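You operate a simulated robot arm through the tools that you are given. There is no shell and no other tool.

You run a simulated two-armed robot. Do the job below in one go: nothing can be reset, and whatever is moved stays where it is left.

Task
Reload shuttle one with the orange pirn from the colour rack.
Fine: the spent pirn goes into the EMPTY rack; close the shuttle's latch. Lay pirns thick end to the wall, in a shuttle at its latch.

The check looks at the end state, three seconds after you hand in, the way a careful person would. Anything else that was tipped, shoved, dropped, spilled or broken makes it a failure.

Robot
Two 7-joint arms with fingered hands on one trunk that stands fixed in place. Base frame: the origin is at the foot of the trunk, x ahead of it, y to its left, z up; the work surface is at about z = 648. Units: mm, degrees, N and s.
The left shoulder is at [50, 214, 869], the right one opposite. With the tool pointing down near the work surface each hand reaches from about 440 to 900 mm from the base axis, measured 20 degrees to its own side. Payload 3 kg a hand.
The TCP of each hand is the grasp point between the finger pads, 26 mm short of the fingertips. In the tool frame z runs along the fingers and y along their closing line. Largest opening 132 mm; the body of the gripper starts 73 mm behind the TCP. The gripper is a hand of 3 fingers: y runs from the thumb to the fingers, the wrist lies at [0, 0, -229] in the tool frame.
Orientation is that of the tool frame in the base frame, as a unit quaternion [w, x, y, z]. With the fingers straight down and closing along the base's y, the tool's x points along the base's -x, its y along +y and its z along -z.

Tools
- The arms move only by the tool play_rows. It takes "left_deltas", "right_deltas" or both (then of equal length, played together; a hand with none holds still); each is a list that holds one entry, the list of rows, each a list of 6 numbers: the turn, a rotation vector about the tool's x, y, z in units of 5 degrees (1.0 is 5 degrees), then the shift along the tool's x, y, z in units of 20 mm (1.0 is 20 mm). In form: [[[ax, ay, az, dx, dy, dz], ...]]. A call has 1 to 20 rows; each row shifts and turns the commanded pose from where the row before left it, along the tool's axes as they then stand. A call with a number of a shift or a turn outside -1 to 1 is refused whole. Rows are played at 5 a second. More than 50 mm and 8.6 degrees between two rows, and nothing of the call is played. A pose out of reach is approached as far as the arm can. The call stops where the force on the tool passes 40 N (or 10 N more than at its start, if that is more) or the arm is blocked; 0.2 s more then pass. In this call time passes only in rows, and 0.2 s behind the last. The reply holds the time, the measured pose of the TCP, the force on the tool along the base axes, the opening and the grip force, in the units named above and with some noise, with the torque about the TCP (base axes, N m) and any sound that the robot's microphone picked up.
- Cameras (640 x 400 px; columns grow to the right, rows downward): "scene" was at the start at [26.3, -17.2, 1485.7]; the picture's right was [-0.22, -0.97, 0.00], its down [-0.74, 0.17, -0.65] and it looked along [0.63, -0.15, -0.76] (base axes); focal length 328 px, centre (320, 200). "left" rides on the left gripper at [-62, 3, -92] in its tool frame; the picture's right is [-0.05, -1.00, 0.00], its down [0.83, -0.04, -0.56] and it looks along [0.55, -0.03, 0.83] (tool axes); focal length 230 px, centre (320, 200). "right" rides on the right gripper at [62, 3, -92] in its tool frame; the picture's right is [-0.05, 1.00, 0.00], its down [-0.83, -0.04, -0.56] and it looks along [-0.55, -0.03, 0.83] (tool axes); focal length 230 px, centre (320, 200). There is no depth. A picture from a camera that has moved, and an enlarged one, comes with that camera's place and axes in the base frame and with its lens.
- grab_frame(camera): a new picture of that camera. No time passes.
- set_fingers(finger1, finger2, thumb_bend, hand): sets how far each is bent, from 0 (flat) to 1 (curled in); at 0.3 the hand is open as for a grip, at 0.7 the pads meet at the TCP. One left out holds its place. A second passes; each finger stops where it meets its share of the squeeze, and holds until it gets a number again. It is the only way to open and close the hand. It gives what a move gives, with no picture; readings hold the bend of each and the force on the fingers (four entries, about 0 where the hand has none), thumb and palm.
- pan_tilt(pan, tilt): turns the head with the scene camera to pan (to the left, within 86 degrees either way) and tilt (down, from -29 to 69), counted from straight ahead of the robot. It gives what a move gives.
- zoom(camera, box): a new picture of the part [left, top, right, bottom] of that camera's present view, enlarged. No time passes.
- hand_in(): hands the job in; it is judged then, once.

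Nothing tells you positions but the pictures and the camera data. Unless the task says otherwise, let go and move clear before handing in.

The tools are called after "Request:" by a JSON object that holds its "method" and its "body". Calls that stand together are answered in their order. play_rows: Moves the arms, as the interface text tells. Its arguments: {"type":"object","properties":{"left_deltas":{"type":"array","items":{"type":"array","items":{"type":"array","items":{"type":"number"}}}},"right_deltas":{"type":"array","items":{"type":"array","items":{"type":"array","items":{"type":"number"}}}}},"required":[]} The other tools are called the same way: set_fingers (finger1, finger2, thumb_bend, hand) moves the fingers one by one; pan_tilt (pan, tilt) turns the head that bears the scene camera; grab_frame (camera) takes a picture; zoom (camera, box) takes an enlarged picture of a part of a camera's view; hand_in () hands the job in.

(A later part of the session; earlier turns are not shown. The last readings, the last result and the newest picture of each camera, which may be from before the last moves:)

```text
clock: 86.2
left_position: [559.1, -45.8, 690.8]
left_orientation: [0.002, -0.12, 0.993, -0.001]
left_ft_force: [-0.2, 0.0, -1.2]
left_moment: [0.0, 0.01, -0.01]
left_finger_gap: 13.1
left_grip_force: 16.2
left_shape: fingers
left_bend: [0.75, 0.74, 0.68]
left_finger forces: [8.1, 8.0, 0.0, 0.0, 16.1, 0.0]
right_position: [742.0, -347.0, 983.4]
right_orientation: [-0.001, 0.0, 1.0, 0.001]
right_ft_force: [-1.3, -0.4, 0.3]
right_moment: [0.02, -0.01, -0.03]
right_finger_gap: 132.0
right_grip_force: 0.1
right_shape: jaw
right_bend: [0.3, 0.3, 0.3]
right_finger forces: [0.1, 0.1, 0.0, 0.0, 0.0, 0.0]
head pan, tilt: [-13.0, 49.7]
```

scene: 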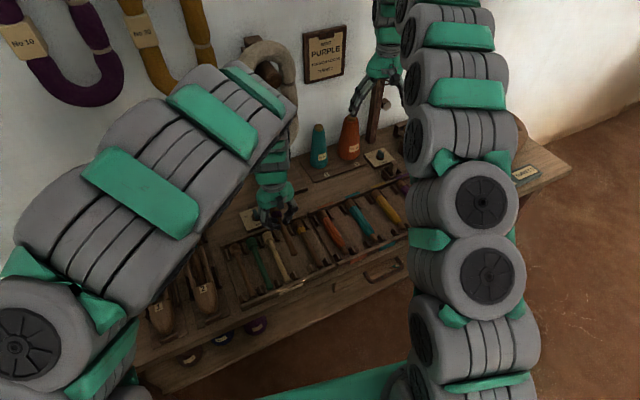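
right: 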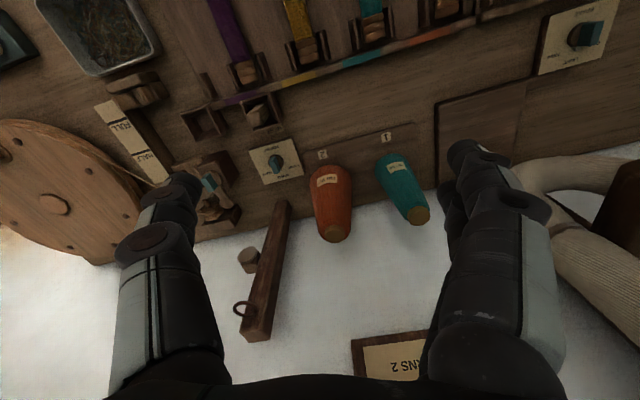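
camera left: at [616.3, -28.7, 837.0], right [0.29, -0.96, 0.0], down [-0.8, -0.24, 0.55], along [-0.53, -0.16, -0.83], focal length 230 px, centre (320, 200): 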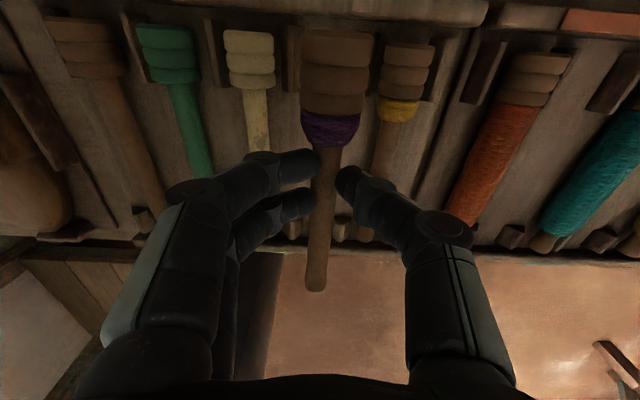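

Request:
{"method": "play_rows", "body": {"left_deltas": [[[0, 0, 0, 0, 0, 0.06]]]}}

Request:
{"method": "play_rows", "body": {"left_deltas": [[[0, 0, 0, 0, 0, 0.06]]]}}

Request:
{"method": "zoom", "body": {"camera": "left", "box": [230, 20, 430, 230]}}

Request:
{"method": "zoom", "body": {"camera": "scene", "box": [260, 210, 340, 280]}}

```text
clock: 86.6
left_position: [558.7, -45.8, 688.6]
left_orientation: [0.001, -0.119, 0.993, -0.001]
left_ft_force: [-0.4, -0.2, -0.7]
left_moment: [-0.02, 0.0, 0.04]
left_finger_gap: 13.6
left_grip_force: 16.2
left_shape: fingers
left_bend: [0.75, 0.74, 0.68]
left_finger forces: [8.1, 8.1, 0.0, 0.0, 16.2, 0.0]
right_position: [742.0, -348.3, 984.3]
right_orientation: [-0.001, 0.0, 1.0, 0.0]
right_ft_force: [0.5, 0.6, -0.2]
right_moment: [0.02, 0.0, -0.03]
right_finger_gap: 131.7
right_grip_force: 0.0
right_shape: jaw
right_bend: [0.3, 0.3, 0.3]
right_finger forces: [0.0, 0.0, 0.0, 0.1, 0.0, 0.1]
head pan, tilt: [-13.0, 49.7]
```

```text
clock: 87.0
left_position: [559.4, -46.0, 688.9]
left_orientation: [0.0, -0.119, 0.993, -0.001]
left_ft_force: [0.4, -0.1, -0.7]
left_moment: [-0.01, 0.02, 0.01]
left_finger_gap: 13.1
left_grip_force: 16.0
left_shape: fingers
left_bend: [0.75, 0.74, 0.68]
left_finger forces: [8.0, 8.0, 0.1, 0.1, 16.1, 0.1]
right_position: [742.9, -347.3, 983.2]
right_orientation: [0.0, 0.0, 1.0, 0.0]
right_ft_force: [0.0, 0.0, 0.1]
right_moment: [0.03, 0.02, 0.01]
right_finger_gap: 132.0
right_grip_force: 0.1
right_shape: jaw
right_bend: [0.3, 0.3, 0.3]
right_finger forces: [0.0, 0.1, 0.0, 0.1, 0.1, 0.1]
head pan, tilt: [-13.0, 49.7]
```

```text
1.90 times, centred on (330, 125) of left
camera zoom: at [616.8, -27.9, 779.9], right [0.29, -0.96, 0.0], down [-0.8, -0.24, 0.55], along [-0.53, -0.16, -0.83], focal length 438 px, centre (301, 343)
```

zoom: 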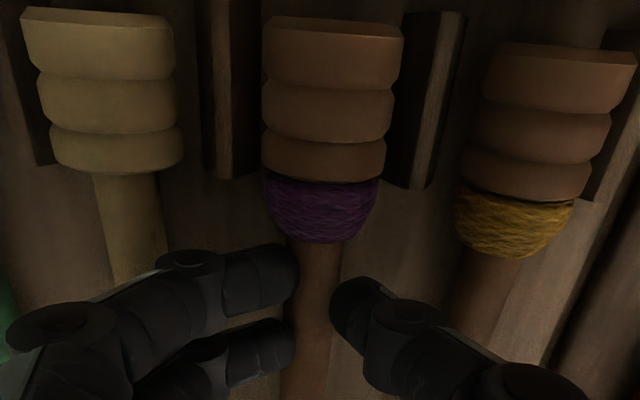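

```text
5.71 times, centred on (300, 245) of scene
camera zoom: at [26.3, -17.2, 1485.7], right [-0.22, -0.97, 0.0], down [-0.74, 0.17, -0.65], along [0.63, -0.15, -0.76], focal length 1875 px, centre (434, -57)
```

zoom: 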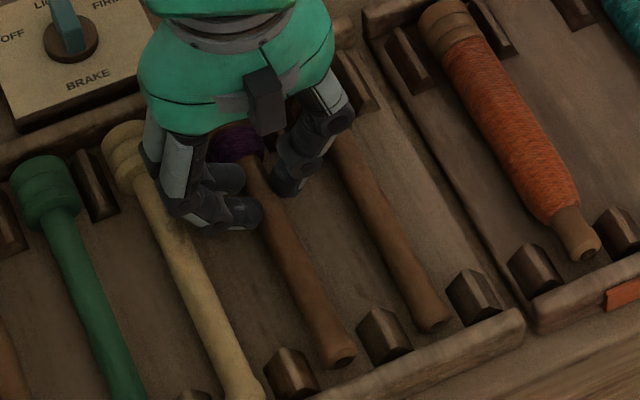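

No contact yet, so I'll keep lowering in small steps while watching the force.

Request:
{"method": "play_rows", "body": {"left_deltas": [[[0, 0, 0, 0, 0, 0.08]]]}}

Request:
{"method": "play_rows", "body": {"left_deltas": [[[0, 0, 0, 0, 0, 0.08]]]}}

```text
clock: 87.4
left_position: [558.0, -45.6, 685.8]
left_orientation: [0.001, -0.119, 0.993, -0.001]
left_ft_force: [-0.4, 0.2, -0.2]
left_moment: [0.04, 0.01, 0.02]
left_finger_gap: 12.9
left_grip_force: 16.3
left_shape: fingers
left_bend: [0.75, 0.74, 0.68]
left_finger forces: [8.0, 7.9, 0.0, 0.0, 16.2, 0.1]
right_position: [741.7, -346.5, 983.6]
right_orientation: [0.0, 0.0, 1.0, 0.0]
right_ft_force: [0.2, 1.1, 0.2]
right_moment: [-0.01, 0.0, 0.04]
right_finger_gap: 131.7
right_grip_force: 0.0
right_shape: jaw
right_bend: [0.3, 0.3, 0.3]
right_finger forces: [0.1, 0.0, 0.0, 0.0, 0.1, 0.0]
head pan, tilt: [-13.0, 49.7]
```

```text
clock: 87.8
left_position: [559.7, -46.2, 684.1]
left_orientation: [0.0, -0.119, 0.993, 0.0]
left_ft_force: [-1.2, 0.6, 10.2]
left_moment: [-0.01, 0.03, 0.0]
left_finger_gap: 13.4
left_grip_force: 20.4
left_shape: fingers
left_bend: [0.75, 0.75, 0.68]
left_finger forces: [10.9, 10.7, 0.1, 0.0, 19.7, 0.0]
right_position: [742.2, -348.6, 983.0]
right_orientation: [0.0, 0.0, 1.0, -0.001]
right_ft_force: [0.4, 0.1, -0.5]
right_moment: [0.0, -0.01, 0.01]
right_finger_gap: 131.9
right_grip_force: 0.1
right_shape: jaw
right_bend: [0.3, 0.3, 0.3]
right_finger forces: [0.1, 0.1, 0.1, 0.0, 0.1, 0.1]
head pan, tilt: [-13.0, 49.7]
```

The pirn has seated at a hand height of 684. I'll relieve the press slightly and open the fingers.

Request:
{"method": "play_rows", "body": {"left_deltas": [[[0, 0, 0, 0, 0, -0.04]]]}}

Request:
{"method": "set_fingers", "body": {"hand": "left", "finger1": 0.64, "finger2": 0.64, "thumb_bend": 0.64}}

Request:
{"method": "set_fingers", "body": {"hand": "left", "finger1": 0.6, "finger2": 0.6, "thumb_bend": 0.6}}

Request:
{"method": "zoom", "body": {"camera": "left", "box": [230, 20, 430, 230]}}

```text
clock: 88.2
left_position: [558.7, -45.5, 684.5]
left_orientation: [0.001, -0.119, 0.993, -0.001]
left_ft_force: [0.9, 0.3, 4.3]
left_moment: [-0.02, -0.06, -0.01]
left_finger_gap: 13.3
left_grip_force: 18.6
left_shape: fingers
left_bend: [0.75, 0.75, 0.68]
left_finger forces: [10.0, 8.7, 0.1, 0.0, 18.7, 0.0]
right_position: [743.5, -347.9, 983.6]
right_orientation: [0.001, 0.0, 1.0, 0.001]
right_ft_force: [-0.1, 0.6, -0.7]
right_moment: [0.01, -0.01, 0.03]
right_finger_gap: 131.8
right_grip_force: 0.0
right_shape: jaw
right_bend: [0.3, 0.3, 0.3]
right_finger forces: [0.1, 0.1, 0.0, 0.0, 0.1, 0.1]
head pan, tilt: [-13.0, 49.7]
```

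```text
clock: 89.2
left_position: [558.2, -43.9, 685.1]
left_orientation: [0.001, -0.119, 0.993, 0.0]
left_ft_force: [0.6, -0.7, 0.7]
left_moment: [-0.01, 0.04, -0.04]
left_finger_gap: 22.1
left_grip_force: 0.1
left_shape: fingers
left_bend: [0.64, 0.64, 0.64]
left_finger forces: [0.0, 0.0, 0.0, 0.1, 0.0, 0.1]
right_position: [743.3, -348.0, 982.7]
right_orientation: [0.0, 0.0, 1.0, 0.0]
right_ft_force: [0.4, 0.2, 0.7]
right_moment: [0.01, 0.0, -0.01]
right_finger_gap: 131.6
right_grip_force: 0.1
right_shape: jaw
right_bend: [0.3, 0.3, 0.3]
right_finger forces: [0.0, 0.0, 0.0, 0.0, 0.1, 0.0]
head pan, tilt: [-13.0, 49.7]
```

```text
clock: 90.2
left_position: [558.8, -45.8, 684.8]
left_orientation: [0.002, -0.12, 0.993, -0.001]
left_ft_force: [-0.7, 0.0, 0.0]
left_moment: [0.01, -0.02, -0.04]
left_finger_gap: 34.3
left_grip_force: 0.2
left_shape: fingers
left_bend: [0.6, 0.6, 0.6]
left_finger forces: [0.1, 0.1, 0.0, 0.0, 0.1, 0.0]
right_position: [742.0, -347.4, 983.9]
right_orientation: [0.0, 0.0, 1.0, 0.0]
right_ft_force: [-0.4, -0.2, 0.0]
right_moment: [0.01, -0.01, 0.0]
right_finger_gap: 132.0
right_grip_force: 0.0
right_shape: jaw
right_bend: [0.3, 0.3, 0.3]
right_finger forces: [0.0, 0.1, 0.1, 0.0, 0.1, 0.1]
head pan, tilt: [-13.0, 49.7]
```

```text
1.90 times, centred on (330, 125) of left
camera zoom: at [616.7, -27.8, 777.3], right [0.29, -0.96, 0.0], down [-0.8, -0.24, 0.55], along [-0.53, -0.16, -0.83], focal length 438 px, centre (301, 343)
```

zoom: 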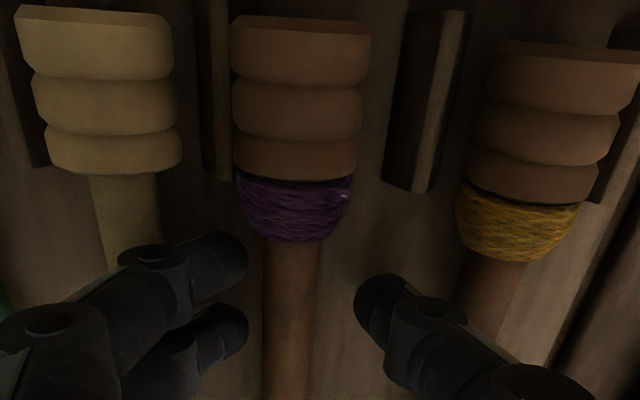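

The spent pirn is in slot 4, lying against its left post the way the neighbours do. I'll open slightly more and rise straight up.

Request:
{"method": "set_fingers", "body": {"hand": "left", "finger1": 0.57, "finger2": 0.57, "thumb_bend": 0.6}}

Request:
{"method": "play_rows", "body": {"left_deltas": [[[0, 0, 0, 0, 0, -0.3], [0, 0, 0, 0, 0, -0.6], [0, 0, 0, 0, 0, -0.9], [0, 0, 0, 0, 0, -1], [0, 0, 0, 0, 0, -1], [0, 0, 0, 0, 0, -1], [0, 0, 0, 0, 0, -1]]]}}

Request:
{"method": "grab_frame", "body": {"camera": "left"}}

Request:
{"method": "zoom", "body": {"camera": "scene", "box": [230, 190, 370, 310]}}

```text
clock: 91.2
left_position: [558.6, -45.1, 684.6]
left_orientation: [0.002, -0.12, 0.993, -0.001]
left_ft_force: [0.1, -1.0, -1.0]
left_moment: [-0.03, 0.0, 0.03]
left_finger_gap: 40.8
left_grip_force: 0.1
left_shape: fingers
left_bend: [0.56, 0.56, 0.6]
left_finger forces: [0.0, 0.1, 0.1, 0.0, 0.0, 0.0]
right_position: [741.7, -347.6, 984.0]
right_orientation: [0.0, 0.0, 1.0, 0.0]
right_ft_force: [0.2, 0.9, 0.7]
right_moment: [0.0, 0.02, 0.0]
right_finger_gap: 132.0
right_grip_force: 0.1
right_shape: jaw
right_bend: [0.3, 0.3, 0.3]
right_finger forces: [0.1, 0.0, 0.0, 0.0, 0.0, 0.1]
head pan, tilt: [-13.0, 49.7]
```

```text
clock: 92.8
left_position: [558.9, -44.5, 799.6]
left_orientation: [0.0, -0.119, 0.993, 0.0]
left_ft_force: [-0.4, -1.2, 1.1]
left_moment: [-0.04, -0.02, -0.01]
left_finger_gap: 40.5
left_grip_force: 0.0
left_shape: fingers
left_bend: [0.56, 0.56, 0.6]
left_finger forces: [0.0, 0.0, 0.1, 0.0, 0.0, 0.0]
right_position: [741.7, -347.4, 983.2]
right_orientation: [0.0, 0.0, 1.0, 0.0]
right_ft_force: [0.5, -0.9, 0.0]
right_moment: [0.03, 0.01, 0.03]
right_finger_gap: 132.1
right_grip_force: 0.0
right_shape: jaw
right_bend: [0.3, 0.3, 0.3]
right_finger forces: [0.2, 0.0, 0.0, 0.0, 0.0, 0.0]
head pan, tilt: [-13.0, 49.7]
```

```text
taken
camera left: at [617.1, -27.4, 892.5], right [0.29, -0.96, 0.0], down [-0.8, -0.24, 0.55], along [-0.53, -0.16, -0.83], focal length 230 px, centre (320, 200)
```

left: 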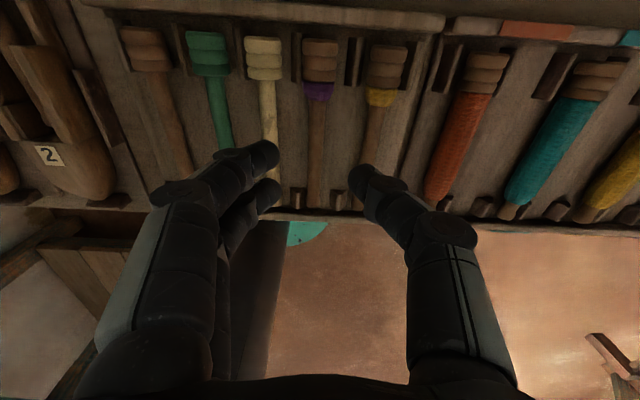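

```text
3.33 times, centred on (300, 250) of scene
camera zoom: at [26.3, -17.2, 1485.7], right [-0.22, -0.97, 0.0], down [-0.74, 0.17, -0.65], along [0.63, -0.15, -0.76], focal length 1094 px, centre (387, 33)
```

zoom: 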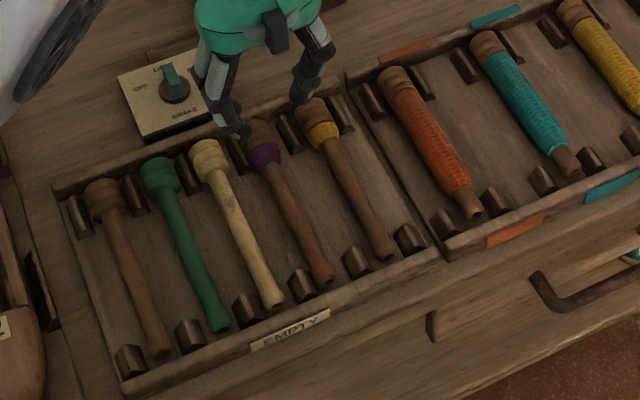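

The spent pirn is laid neatly in the EMPTY rack. Before fetching the orange pirn with the left hand I'll move the right arm away to the right, since it hovers over the colour rack.

Request:
{"method": "play_rows", "body": {"right_deltas": [[[0, 0, 0, 0.6, -0.9, -0.3], [0, 0, 0, 0.6, -0.9, -0.3], [0, 0, 0, 0.6, -0.9, -0.3], [0, 0, 0, 0.6, -0.9, -0.3], [0, 0, 0, 0.6, -0.9, -0.3], [0, 0, 0, 0.6, -0.9, -0.3], [0, 0, 0, 0.6, -0.9, -0.3], [0, 0, 0, 0.6, -0.9, -0.3], [0, 0, 0, 0.6, -0.9, -0.3], [0, 0, 0, 0.6, -0.9, -0.3]]]}}

Request:
{"method": "grab_frame", "body": {"camera": "scene"}}

Request:
{"method": "grab_frame", "body": {"camera": "right"}}

```text
clock: 95.0
left_position: [560.3, -44.4, 800.4]
left_orientation: [0.002, -0.12, 0.993, -0.001]
left_ft_force: [0.2, 0.1, -0.5]
left_moment: [-0.02, 0.02, -0.02]
left_finger_gap: 40.9
left_grip_force: 0.2
left_shape: fingers
left_bend: [0.56, 0.56, 0.6]
left_finger forces: [0.1, 0.1, 0.0, 0.0, 0.0, 0.0]
right_position: [622.3, -528.1, 1044.5]
right_orientation: [0.0, 0.0, 1.0, -0.001]
right_ft_force: [-0.6, -0.5, -0.7]
right_moment: [0.0, -0.02, 0.01]
right_finger_gap: 132.2
right_grip_force: 0.0
right_shape: jaw
right_bend: [0.3, 0.3, 0.3]
right_finger forces: [0.0, 0.0, 0.0, 0.0, 0.0, 0.1]
head pan, tilt: [-13.0, 49.7]
```

```text
taken
```

scene: 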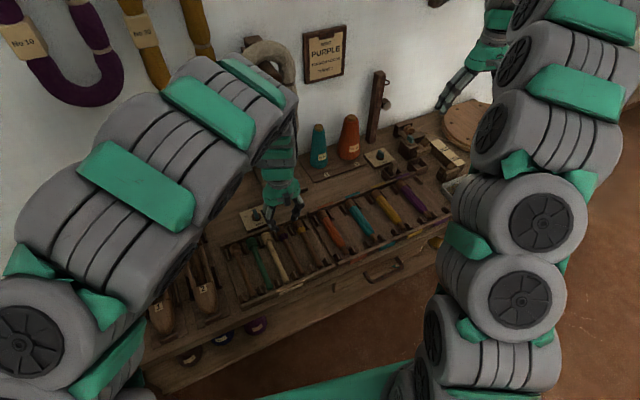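

```text
taken
camera right: at [561.6, -525.5, 1135.4], right [0.05, 1.0, 0.0], down [0.83, -0.04, 0.56], along [0.55, -0.03, -0.83], focal length 230 px, centre (320, 200)
```

right: 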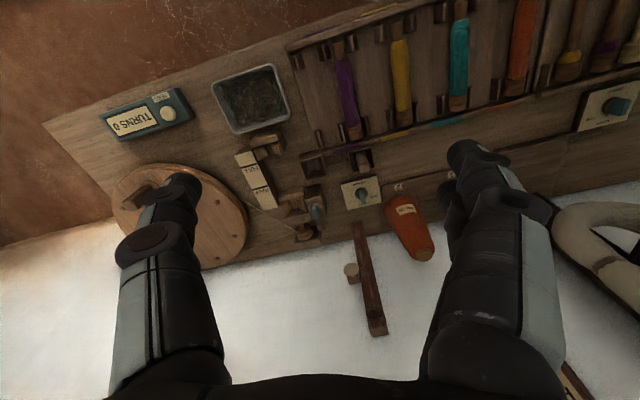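

The right arm is out of the way. I'll move the left hand over the orange pirn.

Request:
{"method": "play_rows", "body": {"left_deltas": [[[0, 0, 0, 0, -0.95, 0], [0, 0, 0, 0, -0.95, 0], [0, 0, 0, 0, -0.95, 0], [0, 0, 0, 0, -0.95, 0], [0, 0, 0, 0, -0.95, 0], [0, 0, 0, 0, -0.95, 0], [0, 0, 0, 0, -0.95, 0]]]}}

Request:
{"method": "set_fingers", "body": {"hand": "left", "finger1": 0.5, "finger2": 0.5, "thumb_bend": 0.5}}

Request:
{"method": "grab_frame", "body": {"camera": "left"}}

Request:
{"method": "zoom", "body": {"camera": "left", "box": [230, 10, 410, 220]}}

Request:
{"method": "grab_frame", "body": {"camera": "scene"}}

```text
clock: 96.6
left_position: [589.1, -174.1, 802.2]
left_orientation: [0.002, -0.119, 0.993, -0.002]
left_ft_force: [-0.7, 0.0, 0.2]
left_moment: [0.0, 0.03, 0.0]
left_finger_gap: 41.0
left_grip_force: 0.1
left_shape: fingers
left_bend: [0.56, 0.56, 0.6]
left_finger forces: [0.1, 0.0, 0.0, 0.0, 0.0, 0.0]
right_position: [623.0, -529.0, 1043.0]
right_orientation: [0.0, 0.0, 1.0, -0.001]
right_ft_force: [-0.3, -0.2, 0.1]
right_moment: [-0.02, 0.0, 0.0]
right_finger_gap: 131.8
right_grip_force: 0.1
right_shape: jaw
right_bend: [0.3, 0.3, 0.3]
right_finger forces: [0.0, 0.0, 0.0, 0.0, 0.0, 0.1]
head pan, tilt: [-13.0, 49.7]
```

```text
clock: 97.6
left_position: [588.9, -175.4, 801.4]
left_orientation: [0.0, -0.119, 0.993, -0.001]
left_ft_force: [0.2, 0.1, 0.0]
left_moment: [0.0, 0.01, -0.02]
left_finger_gap: 67.3
left_grip_force: 0.0
left_shape: fingers
left_bend: [0.5, 0.5, 0.5]
left_finger forces: [0.0, 0.0, 0.1, 0.0, 0.1, 0.1]
right_position: [622.5, -527.8, 1043.9]
right_orientation: [0.0, 0.0, 1.0, 0.0]
right_ft_force: [0.0, -0.1, -0.3]
right_moment: [0.02, -0.01, 0.03]
right_finger_gap: 131.7
right_grip_force: 0.0
right_shape: jaw
right_bend: [0.3, 0.3, 0.3]
right_finger forces: [0.0, 0.1, 0.0, 0.0, 0.0, 0.0]
head pan, tilt: [-13.0, 49.7]
```

```text
taken
camera left: at [647.2, -157.0, 893.4], right [0.29, -0.96, 0.0], down [-0.8, -0.24, 0.55], along [-0.53, -0.16, -0.83], focal length 230 px, centre (320, 200)
```

left: 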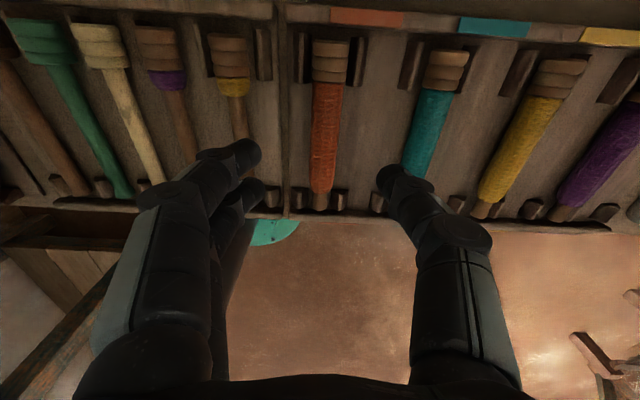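

```text
1.90 times, centred on (320, 115) of left
camera zoom: at [647.2, -157.0, 893.4], right [0.29, -0.96, 0.0], down [-0.8, -0.24, 0.55], along [-0.53, -0.16, -0.83], focal length 438 px, centre (320, 362)
```

zoom: 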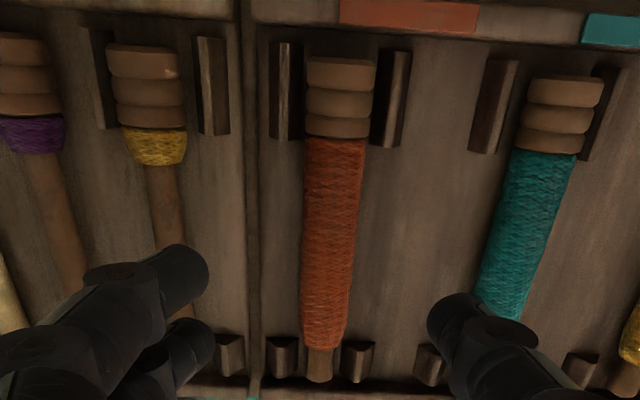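

```text
taken
```

scene: 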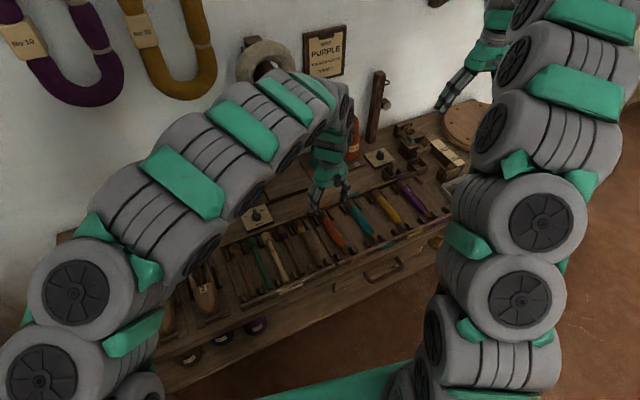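

The orange pirn is parallel to the hand, 5.6 mm to the right, with its butt end 66 mm wall-ward of the TCP, matching the shuttle. I'll centre on it, pre-close to about a 38 mm gap and descend.

Request:
{"method": "set_fingers", "body": {"hand": "left", "finger1": 0.585, "finger2": 0.585, "thumb_bend": 0.585}}

Request:
{"method": "play_rows", "body": {"left_deltas": [[[0, 0, 0, 0, -0.28, 0.5], [0, 0, 0, 0, 0, 0.9], [0, 0, 0, 0, 0, 0.9], [0, 0, 0, 0, 0, 0.9], [0, 0, 0, 0, 0, 0.9]]]}}

Request:
{"method": "grab_frame", "body": {"camera": "left"}}

Request:
{"method": "zoom", "body": {"camera": "left", "box": [230, 20, 410, 230]}}

```text
clock: 98.6
left_position: [588.8, -176.1, 801.3]
left_orientation: [0.001, -0.12, 0.993, 0.0]
left_ft_force: [0.4, 0.0, 0.2]
left_moment: [-0.01, 0.02, -0.03]
left_finger_gap: 41.8
left_grip_force: 0.0
left_shape: fingers
left_bend: [0.58, 0.58, 0.58]
left_finger forces: [0.0, 0.1, 0.0, 0.1, 0.0, 0.0]
right_position: [622.5, -528.6, 1042.3]
right_orientation: [0.0, 0.001, 1.0, -0.001]
right_ft_force: [0.4, -0.2, 1.1]
right_moment: [0.01, 0.01, 0.0]
right_finger_gap: 132.0
right_grip_force: 0.0
right_shape: jaw
right_bend: [0.3, 0.3, 0.3]
right_finger forces: [0.1, 0.0, 0.0, 0.0, 0.1, 0.0]
head pan, tilt: [-13.0, 49.7]
```

```text
clock: 99.8
left_position: [593.5, -181.1, 718.8]
left_orientation: [0.0, -0.119, 0.993, -0.001]
left_ft_force: [0.1, 0.9, 0.1]
left_moment: [-0.02, -0.01, -0.03]
left_finger_gap: 41.9
left_grip_force: 0.0
left_shape: fingers
left_bend: [0.58, 0.58, 0.58]
left_finger forces: [0.0, 0.1, 0.1, 0.1, 0.1, 0.0]
right_position: [621.4, -528.5, 1042.2]
right_orientation: [0.0, 0.0, 1.0, 0.0]
right_ft_force: [0.4, 0.2, -1.2]
right_moment: [0.05, 0.0, -0.02]
right_finger_gap: 131.9
right_grip_force: 0.2
right_shape: jaw
right_bend: [0.3, 0.3, 0.3]
right_finger forces: [0.0, 0.0, 0.0, 0.1, 0.0, 0.1]
head pan, tilt: [-13.0, 49.7]
```

```text
taken
camera left: at [649.5, -162.5, 811.7], right [0.29, -0.96, 0.0], down [-0.8, -0.24, 0.55], along [-0.53, -0.16, -0.83], focal length 230 px, centre (320, 200)
```

left: 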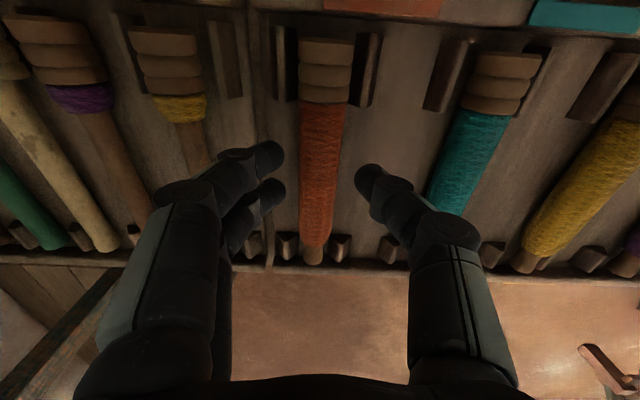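

```text
1.90 times, centred on (320, 125) of left
camera zoom: at [649.5, -162.5, 811.7], right [0.29, -0.96, 0.0], down [-0.8, -0.24, 0.55], along [-0.53, -0.16, -0.83], focal length 438 px, centre (320, 343)
```

zoom: 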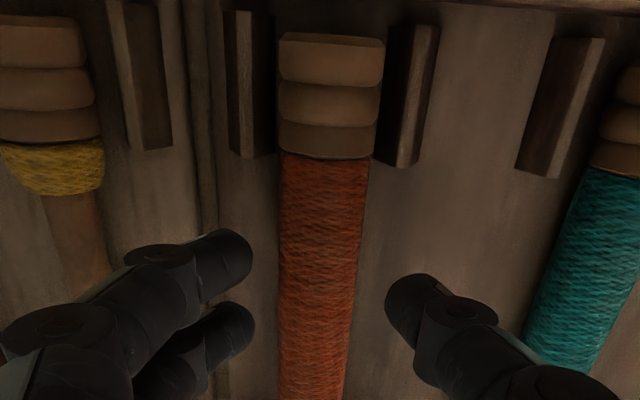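

Request:
{"method": "play_rows", "body": {"left_deltas": [[[0, 0, 0, 0, 0, 0.7], [0, 0, 0, 0, 0, 0.6], [0, 0, 0, 0, 0, 0.25]]]}}

Request:
{"method": "zoom", "body": {"camera": "left", "box": [230, 20, 410, 230]}}

Request:
{"method": "zoom", "body": {"camera": "scene", "box": [290, 160, 390, 270]}}

```text
clock: 100.6
left_position: [591.3, -179.6, 688.1]
left_orientation: [0.001, -0.119, 0.993, 0.0]
left_ft_force: [-0.2, 0.4, -0.3]
left_moment: [0.03, 0.01, -0.02]
left_finger_gap: 41.9
left_grip_force: 0.0
left_shape: fingers
left_bend: [0.58, 0.58, 0.58]
left_finger forces: [0.0, 0.1, 0.0, 0.0, 0.0, 0.0]
right_position: [623.6, -528.0, 1043.0]
right_orientation: [0.0, 0.0, 1.0, 0.001]
right_ft_force: [-0.6, 0.1, 0.1]
right_moment: [0.0, -0.03, 0.0]
right_finger_gap: 131.8
right_grip_force: 0.1
right_shape: jaw
right_bend: [0.3, 0.3, 0.3]
right_finger forces: [0.0, 0.0, 0.1, 0.1, 0.1, 0.0]
head pan, tilt: [-13.0, 49.7]
```

```text
1.90 times, centred on (320, 125) of left
camera zoom: at [649.0, -162.1, 780.2], right [0.29, -0.96, 0.0], down [-0.8, -0.24, 0.55], along [-0.53, -0.16, -0.83], focal length 438 px, centre (320, 343)
```

zoom: 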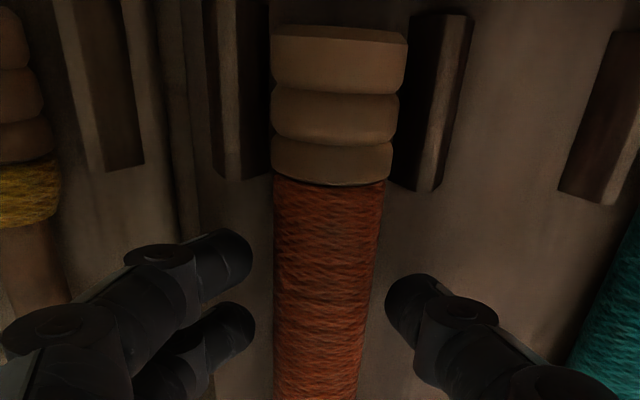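

```text
3.64 times, centred on (340, 215) of scene
camera zoom: at [26.3, -17.2, 1485.7], right [-0.22, -0.97, 0.0], down [-0.74, 0.17, -0.65], along [0.63, -0.15, -0.76], focal length 1193 px, centre (247, 146)
```

zoom: 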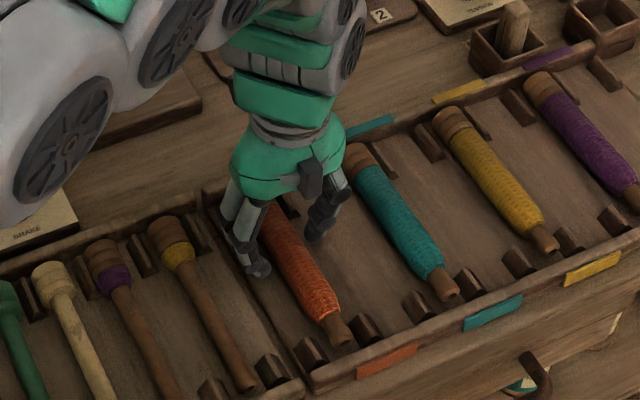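

Request:
{"method": "play_rows", "body": {"left_deltas": [[[0, 0, 0, 0, 0, 0.22]]]}}

Request:
{"method": "set_fingers", "body": {"hand": "left", "finger1": 0.63, "finger2": 0.63, "thumb_bend": 0.63}}

Request:
{"method": "zoom", "body": {"camera": "left", "box": [230, 20, 410, 230]}}

```text
clock: 101.0
left_position: [591.3, -179.8, 683.6]
left_orientation: [0.001, -0.12, 0.993, 0.0]
left_ft_force: [-0.6, -0.4, 0.0]
left_moment: [-0.02, 0.03, 0.0]
left_finger_gap: 41.8
left_grip_force: 0.0
left_shape: fingers
left_bend: [0.58, 0.58, 0.58]
left_finger forces: [0.1, 0.0, 0.0, 0.0, 0.0, 0.0]
right_position: [621.9, -527.3, 1043.0]
right_orientation: [-0.001, 0.0, 1.0, 0.0]
right_ft_force: [-0.5, -0.3, 0.5]
right_moment: [-0.03, 0.01, -0.01]
right_finger_gap: 132.1
right_grip_force: 0.0
right_shape: jaw
right_bend: [0.3, 0.3, 0.3]
right_finger forces: [0.1, 0.0, 0.0, 0.1, 0.0, 0.1]
head pan, tilt: [-13.0, 49.7]
```

```text
clock: 102.0
left_position: [591.5, -180.0, 683.5]
left_orientation: [0.001, -0.119, 0.993, 0.0]
left_ft_force: [0.8, 0.7, -0.3]
left_moment: [0.01, 0.02, 0.01]
left_finger_gap: 29.8
left_grip_force: 1.4
left_shape: fingers
left_bend: [0.62, 0.62, 0.62]
left_finger forces: [0.7, 0.9, 0.0, 0.0, 1.6, 0.0]
right_position: [622.5, -528.9, 1043.6]
right_orientation: [0.0, 0.0, 1.0, 0.001]
right_ft_force: [0.0, 0.6, 0.0]
right_moment: [0.01, 0.01, -0.01]
right_finger_gap: 132.1
right_grip_force: 0.0
right_shape: jaw
right_bend: [0.3, 0.3, 0.3]
right_finger forces: [0.0, 0.1, 0.0, 0.0, 0.1, 0.0]
head pan, tilt: [-13.0, 49.7]
```

```text
1.90 times, centred on (320, 125) of left
camera zoom: at [649.4, -162.2, 776.3], right [0.29, -0.96, 0.0], down [-0.8, -0.24, 0.55], along [-0.53, -0.16, -0.83], focal length 438 px, centre (320, 343)
```

zoom: 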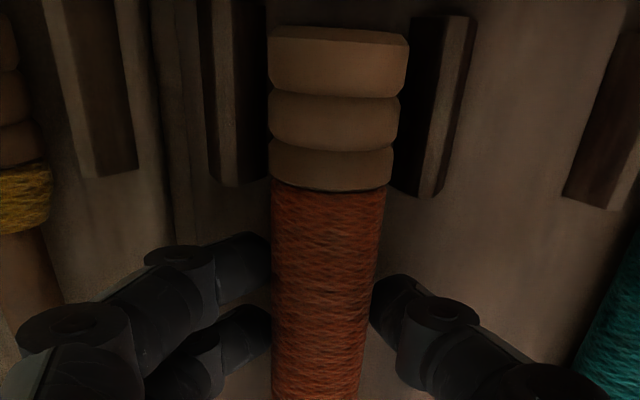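

Even contact on both sides with a 29.8 mm gap. I'll squeeze firmly and lift a little to test the grip.

Request:
{"method": "set_fingers", "body": {"hand": "left", "finger1": 0.69, "finger2": 0.69, "thumb_bend": 0.69}}

Request:
{"method": "play_rows", "body": {"left_deltas": [[[0, 0, 0, 0, 0, -0.2], [0, 0, 0, 0, 0, -0.3]]]}}

Request:
{"method": "zoom", "body": {"camera": "left", "box": [230, 20, 410, 230]}}

Request:
{"method": "zoom", "body": {"camera": "scene", "box": [290, 160, 390, 270]}}

```text
clock: 103.0
left_position: [591.4, -180.2, 682.7]
left_orientation: [0.001, -0.119, 0.993, -0.001]
left_ft_force: [0.2, 0.3, 0.9]
left_moment: [0.0, 0.03, 0.0]
left_finger_gap: 27.3
left_grip_force: 9.1
left_shape: fingers
left_bend: [0.63, 0.63, 0.65]
left_finger forces: [4.6, 4.5, 0.0, 0.0, 9.3, 0.0]
right_position: [623.1, -528.5, 1043.1]
right_orientation: [0.0, -0.001, 1.0, 0.0]
right_ft_force: [-0.4, -0.3, 0.2]
right_moment: [-0.04, 0.02, 0.0]
right_finger_gap: 131.9
right_grip_force: 0.1
right_shape: jaw
right_bend: [0.3, 0.3, 0.3]
right_finger forces: [0.0, 0.1, 0.1, 0.0, 0.0, 0.0]
head pan, tilt: [-13.0, 49.7]
```

```text
clock: 103.6
left_position: [592.0, -180.4, 694.0]
left_orientation: [0.0, -0.119, 0.993, -0.001]
left_ft_force: [0.6, 0.7, -1.1]
left_moment: [-0.03, 0.0, -0.03]
left_finger_gap: 27.2
left_grip_force: 9.0
left_shape: fingers
left_bend: [0.63, 0.63, 0.65]
left_finger forces: [4.6, 4.6, 0.2, 0.0, 9.2, 0.1]
right_position: [622.2, -527.9, 1043.8]
right_orientation: [0.001, 0.0, 1.0, 0.0]
right_ft_force: [0.5, -0.5, 0.2]
right_moment: [0.0, -0.01, 0.02]
right_finger_gap: 131.8
right_grip_force: 0.1
right_shape: jaw
right_bend: [0.3, 0.3, 0.3]
right_finger forces: [0.0, 0.0, 0.1, 0.0, 0.1, 0.1]
head pan, tilt: [-13.0, 49.7]
```

```text
1.90 times, centred on (320, 125) of left
camera zoom: at [649.5, -161.8, 786.9], right [0.29, -0.96, 0.0], down [-0.8, -0.24, 0.55], along [-0.53, -0.16, -0.83], focal length 438 px, centre (320, 343)
```

zoom: 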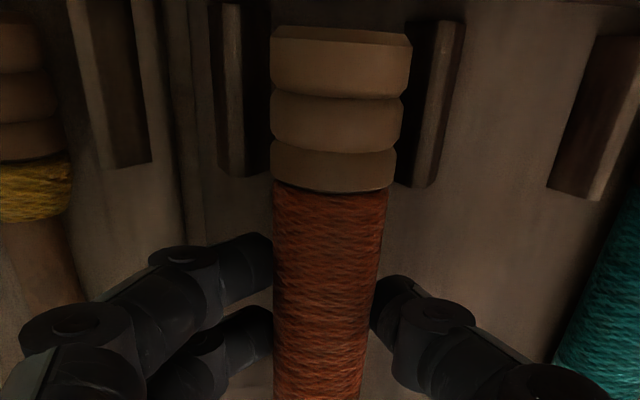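

```text
3.64 times, centred on (340, 215) of scene
camera zoom: at [26.3, -17.2, 1485.7], right [-0.22, -0.97, 0.0], down [-0.74, 0.17, -0.65], along [0.63, -0.15, -0.76], focal length 1193 px, centre (247, 146)
```

zoom: 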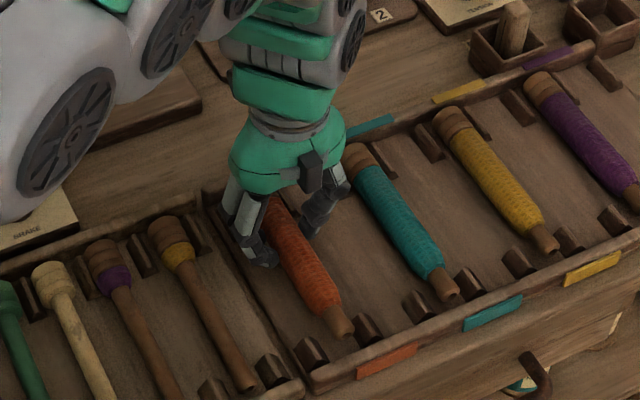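

The orange pirn is firmly held and lifting level. I'll raise it, undo the small yaw, and carry it back toward shuttle 1.

Request:
{"method": "play_rows", "body": {"left_deltas": [[[0, 0, 0, 0, 0, -0.6], [0, 0, 0, 0, 0, -0.9], [0, 0, 0, 0, 0, -1], [0, 0, 0, 0, 0, -1], [0, 0, 0, 0, 0, -1], [0, 0, 0, 0, 0, -0.8], [0, 0, 0.24, 0, 0, 0]]]}}

Request:
{"method": "play_rows", "body": {"left_deltas": [[[0, 0, 0, -0.144, 0.943, 0], [0, 0, 0, -0.144, 0.943, 0], [0, 0, 0, -0.144, 0.943, 0], [0, 0, 0, -0.144, 0.943, 0], [0, 0, 0, -0.144, 0.943, 0], [0, 0, 0, -0.144, 0.943, 0], [0, 0, 0, -0.144, 0.943, 0], [0, 0, 0, -0.144, 0.943, 0], [0, 0, 0, -0.144, 0.943, 0], [0, 0, 0, -0.144, 0.943, 0], [0, 0, 0, -0.144, 0.943, 0], [0, 0, 0, -0.144, 0.943, 0], [0, 0, 0, -0.144, 0.943, 0], [0, 0, 0, -0.144, 0.943, 0]]]}}

Request:
{"method": "grab_frame", "body": {"camera": "left"}}

Request:
{"method": "grab_frame", "body": {"camera": "scene"}}

```text
clock: 105.2
left_position: [591.2, -180.4, 800.6]
left_orientation: [0.001, -0.109, 0.994, -0.001]
left_ft_force: [0.8, 0.2, -0.3]
left_moment: [-0.01, 0.03, 0.01]
left_finger_gap: 27.0
left_grip_force: 9.2
left_shape: fingers
left_bend: [0.63, 0.63, 0.65]
left_finger forces: [4.6, 4.7, 0.0, 0.0, 9.2, 0.0]
right_position: [622.9, -528.7, 1043.2]
right_orientation: [0.0, 0.0, 1.0, 0.0]
right_ft_force: [-0.5, -0.5, 0.4]
right_moment: [0.01, -0.02, -0.01]
right_finger_gap: 131.9
right_grip_force: 0.1
right_shape: jaw
right_bend: [0.3, 0.3, 0.3]
right_finger forces: [0.1, 0.1, 0.0, 0.0, 0.1, 0.1]
head pan, tilt: [-13.0, 49.7]
```

```text
clock: 108.2
left_position: [572.3, 86.0, 800.0]
left_orientation: [0.001, -0.108, 0.994, -0.001]
left_ft_force: [0.3, -0.2, -0.1]
left_moment: [0.01, 0.0, -0.01]
left_finger_gap: 27.2
left_grip_force: 9.6
left_shape: fingers
left_bend: [0.63, 0.63, 0.65]
left_finger forces: [4.6, 4.6, 0.0, 0.0, 9.2, 0.0]
right_position: [621.9, -527.9, 1043.0]
right_orientation: [0.0, 0.001, 1.0, 0.0]
right_ft_force: [-0.6, -0.3, -0.2]
right_moment: [0.01, 0.01, -0.02]
right_finger_gap: 132.0
right_grip_force: 0.0
right_shape: jaw
right_bend: [0.3, 0.3, 0.3]
right_finger forces: [0.0, 0.0, 0.1, 0.0, 0.0, 0.0]
head pan, tilt: [-13.0, 49.7]
```

```text
taken
camera left: at [631.1, 102.7, 892.1], right [0.27, -0.96, 0.0], down [-0.8, -0.22, 0.55], along [-0.53, -0.15, -0.83], focal length 230 px, centre (320, 200)
```

left: 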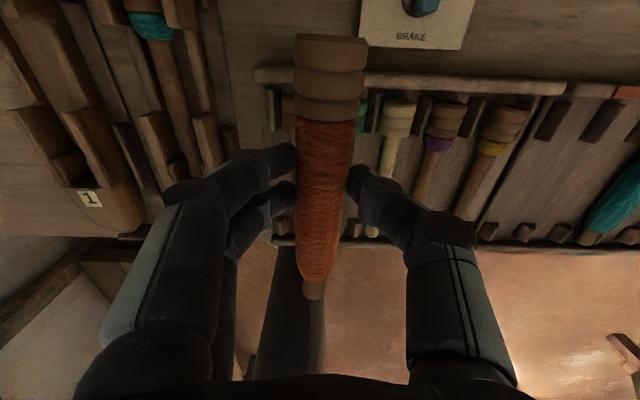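

```text
taken
```

scene: 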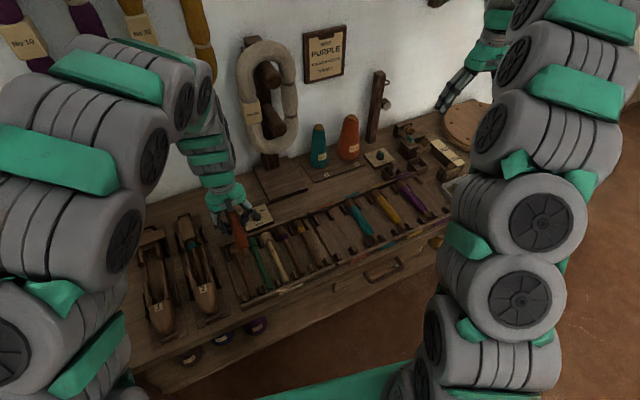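

Request:
{"method": "play_rows", "body": {"left_deltas": [[[0, 0, 0, -0.15, 0.942, 0], [0, 0, 0, -0.15, 0.942, 0], [0, 0, 0, -0.15, 0.942, 0], [0, 0, 0, -0.15, 0.942, 0], [0, 0, 0, -0.15, 0.942, 0], [0, 0, 0, -0.15, 0.942, 0], [0, 0, 0, -0.15, 0.942, 0], [0, 0, 0, -0.15, 0.942, 0], [0, 0, 0, -0.15, 0.942, 0], [0, 0, 0, -0.15, 0.942, 0], [0, 0, 0, -0.15, 0.942, 0], [0, 0, 0, -0.15, 0.942, 0], [0, 0, 0, -0.15, 0.942, 0]]]}}

Request:
{"method": "grab_frame", "body": {"camera": "left"}}

Request:
{"method": "zoom", "body": {"camera": "left", "box": [240, 10, 400, 300]}}

Request:
{"method": "zoom", "body": {"camera": "scene", "box": [110, 180, 220, 340]}}

```text
clock: 111.0
left_position: [559.0, 335.6, 798.3]
left_orientation: [0.0, -0.109, 0.994, -0.001]
left_ft_force: [0.8, -0.9, -0.2]
left_moment: [0.0, 0.0, 0.01]
left_finger_gap: 27.3
left_grip_force: 9.6
left_shape: fingers
left_bend: [0.63, 0.63, 0.65]
left_finger forces: [4.6, 4.6, 0.0, 0.1, 9.3, 0.0]
right_position: [622.5, -527.9, 1043.2]
right_orientation: [0.0, 0.0, 1.0, 0.0]
right_ft_force: [0.4, -0.1, -0.7]
right_moment: [-0.01, 0.0, 0.02]
right_finger_gap: 131.9
right_grip_force: 0.1
right_shape: jaw
right_bend: [0.3, 0.3, 0.3]
right_finger forces: [0.0, 0.0, 0.0, 0.1, 0.0, 0.0]
head pan, tilt: [-13.0, 49.7]
```

```text
taken
camera left: at [617.3, 351.3, 890.5], right [0.27, -0.96, 0.0], down [-0.8, -0.22, 0.55], along [-0.53, -0.15, -0.83], focal length 230 px, centre (320, 200)
```

left: 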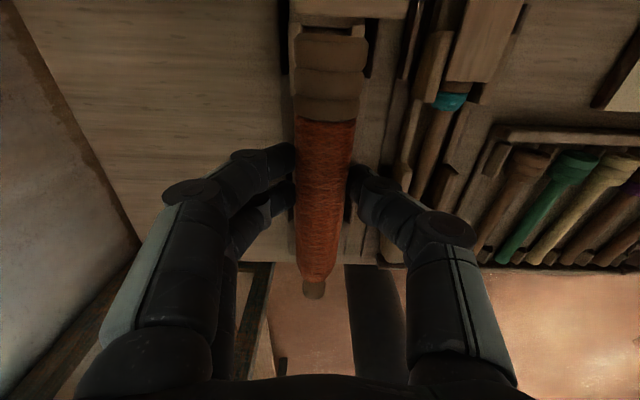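

```text
1.38 times, centred on (320, 155) of left
camera zoom: at [617.3, 351.3, 890.5], right [0.27, -0.96, 0.0], down [-0.8, -0.22, 0.55], along [-0.53, -0.15, -0.83], focal length 317 px, centre (320, 262)
```

zoom: 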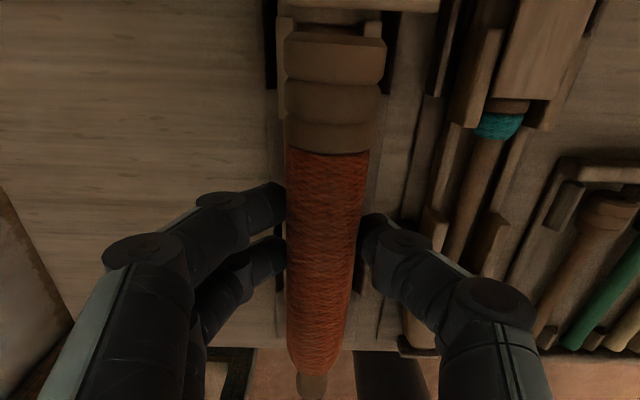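

```text
2.50 times, centred on (165, 260) of scene
camera zoom: at [26.3, -17.2, 1485.7], right [-0.22, -0.97, 0.0], down [-0.74, 0.17, -0.65], along [0.63, -0.15, -0.76], focal length 820 px, centre (708, 50)
```

zoom: 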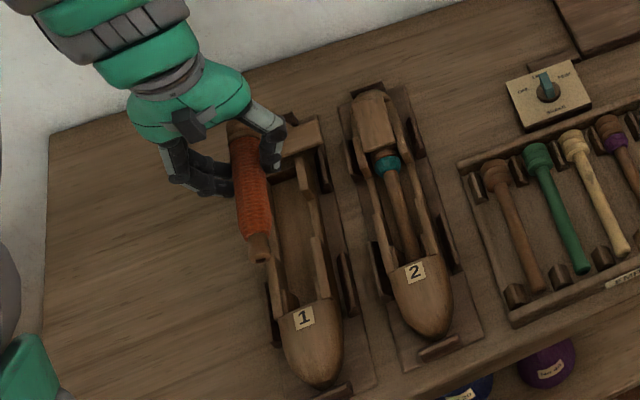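

Request:
{"method": "play_rows", "body": {"left_deltas": [[[0, 0, 0, 0, 0, 0.9], [0, 0, 0, 0, 0, 0.9], [0, 0, 0, 0, 0, 0.9]]]}}

Request:
{"method": "play_rows", "body": {"left_deltas": [[[0, 0, 0, 0, 0, 0]]]}}

Request:
{"method": "play_rows", "body": {"left_deltas": [[[0, 0, 0, 0, 0, 0]]]}}

Request:
{"method": "zoom", "body": {"camera": "left", "box": [240, 10, 400, 300]}}

Request:
{"method": "zoom", "body": {"camera": "scene", "box": [120, 200, 210, 320]}}

```text
clock: 111.8
left_position: [560.4, 333.9, 744.5]
left_orientation: [0.002, -0.109, 0.994, -0.001]
left_ft_force: [-0.2, 0.0, -1.1]
left_moment: [0.04, 0.01, 0.0]
left_finger_gap: 27.2
left_grip_force: 9.2
left_shape: fingers
left_bend: [0.63, 0.63, 0.65]
left_finger forces: [4.6, 4.6, 0.1, 0.1, 9.2, 0.0]
right_position: [623.0, -529.0, 1042.9]
right_orientation: [0.0, -0.001, 1.0, 0.0]
right_ft_force: [0.0, 0.2, 0.5]
right_moment: [0.0, -0.03, 0.01]
right_finger_gap: 132.2
right_grip_force: 0.1
right_shape: jaw
right_bend: [0.3, 0.3, 0.3]
right_finger forces: [0.0, 0.0, 0.0, 0.1, 0.0, 0.0]
head pan, tilt: [-13.0, 49.7]
```

```text
clock: 112.2
left_position: [559.5, 333.6, 744.0]
left_orientation: [0.001, -0.109, 0.994, -0.001]
left_ft_force: [1.2, -0.5, -0.3]
left_moment: [0.03, -0.02, -0.02]
left_finger_gap: 27.3
left_grip_force: 9.1
left_shape: fingers
left_bend: [0.63, 0.63, 0.65]
left_finger forces: [4.6, 4.6, 0.0, 0.0, 9.2, 0.0]
right_position: [623.3, -527.7, 1043.4]
right_orientation: [0.001, 0.0, 1.0, 0.0]
right_ft_force: [-0.2, 0.0, 0.3]
right_moment: [-0.02, -0.02, 0.0]
right_finger_gap: 132.1
right_grip_force: 0.0
right_shape: jaw
right_bend: [0.3, 0.3, 0.3]
right_finger forces: [0.0, 0.0, 0.0, 0.0, 0.0, 0.0]
head pan, tilt: [-13.0, 49.7]
```

```text
clock: 112.6
left_position: [559.8, 334.9, 745.9]
left_orientation: [0.002, -0.109, 0.994, -0.001]
left_ft_force: [0.4, 0.1, -1.5]
left_moment: [0.02, -0.01, 0.01]
left_finger_gap: 27.3
left_grip_force: 9.0
left_shape: fingers
left_bend: [0.63, 0.63, 0.65]
left_finger forces: [4.5, 4.5, 0.0, 0.1, 9.3, 0.1]
right_position: [622.8, -527.4, 1042.3]
right_orientation: [0.001, 0.001, 1.0, 0.0]
right_ft_force: [-0.4, 0.2, 0.5]
right_moment: [0.0, 0.02, 0.0]
right_finger_gap: 131.9
right_grip_force: 0.1
right_shape: jaw
right_bend: [0.3, 0.3, 0.3]
right_finger forces: [0.1, 0.0, 0.0, 0.1, 0.0, 0.1]
head pan, tilt: [-13.0, 49.7]
```

```text
1.38 times, centred on (320, 155) of left
camera zoom: at [618.3, 350.6, 837.2], right [0.27, -0.96, 0.0], down [-0.8, -0.22, 0.55], along [-0.53, -0.15, -0.83], focal length 317 px, centre (320, 262)
```

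zoom: 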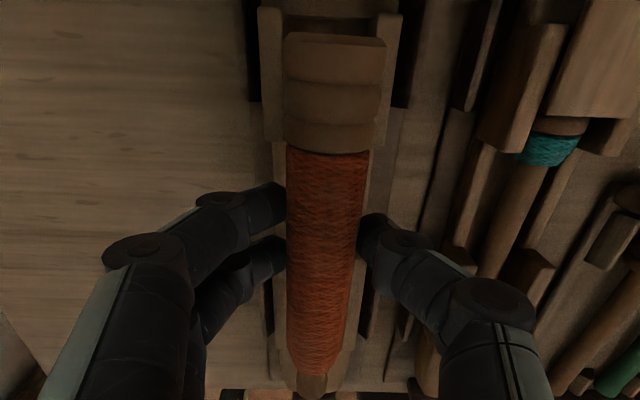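

```text
3.33 times, centred on (165, 260) of scene
camera zoom: at [26.3, -17.2, 1485.7], right [-0.22, -0.97, 0.0], down [-0.74, 0.17, -0.65], along [0.63, -0.15, -0.76], focal length 1094 px, centre (837, 0)
```

zoom: 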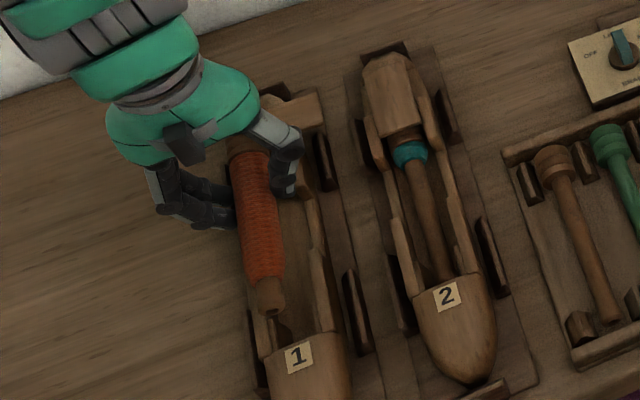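

Aligned to within about 2.5 mm. I'll correct 2.5 mm toward the robot and 0.5 mm right, then lower the pirn into the shuttle.

Request:
{"method": "play_rows", "body": {"left_deltas": [[[0, 0, 0, 0.12, -0.025, 0.3], [0, 0, 0, 0, 0, 0.6], [0, 0, 0, 0, 0, 0.6], [0, 0, 0, 0, 0, 0.4]]]}}

Request:
{"method": "zoom", "body": {"camera": "left", "box": [240, 10, 400, 300]}}

Request:
{"method": "zoom", "body": {"camera": "scene", "box": [130, 220, 200, 320]}}

```text
clock: 113.6
left_position: [558.5, 332.3, 707.7]
left_orientation: [0.001, -0.109, 0.994, -0.001]
left_ft_force: [-0.4, 0.4, 0.3]
left_moment: [-0.01, -0.01, 0.0]
left_finger_gap: 27.4
left_grip_force: 8.6
left_shape: fingers
left_bend: [0.63, 0.63, 0.65]
left_finger forces: [4.6, 4.7, 0.0, 0.0, 9.3, 0.1]
right_position: [621.9, -527.8, 1043.3]
right_orientation: [0.0, 0.0, 1.0, -0.001]
right_ft_force: [0.4, -0.1, 0.3]
right_moment: [-0.01, -0.01, 0.0]
right_finger_gap: 131.6
right_grip_force: 0.1
right_shape: jaw
right_bend: [0.3, 0.3, 0.3]
right_finger forces: [0.1, 0.0, 0.1, 0.0, 0.0, 0.0]
head pan, tilt: [-13.0, 49.7]
```

```text
1.38 times, centred on (320, 155) of left
camera zoom: at [616.0, 349.5, 800.4], right [0.27, -0.96, 0.0], down [-0.8, -0.22, 0.55], along [-0.53, -0.15, -0.83], focal length 317 px, centre (320, 262)
```

zoom: 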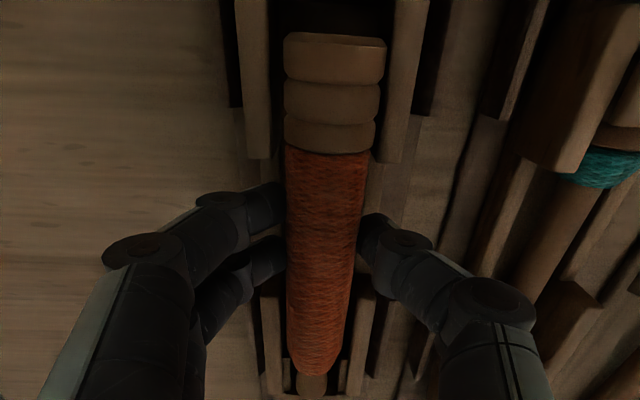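

```text
4.00 times, centred on (165, 270) of scene
camera zoom: at [26.3, -17.2, 1485.7], right [-0.22, -0.97, 0.0], down [-0.74, 0.17, -0.65], along [0.63, -0.15, -0.76], focal length 1313 px, centre (940, -80)
```

zoom: 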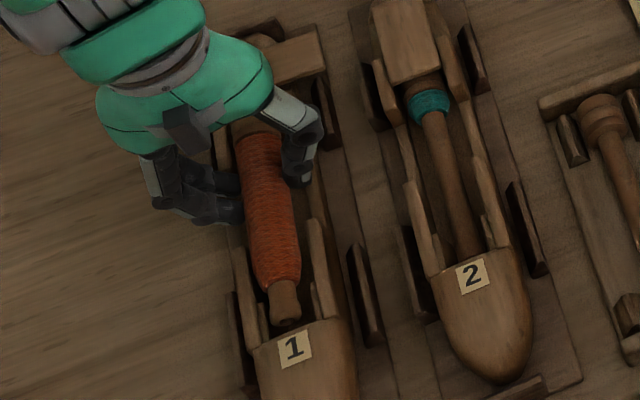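

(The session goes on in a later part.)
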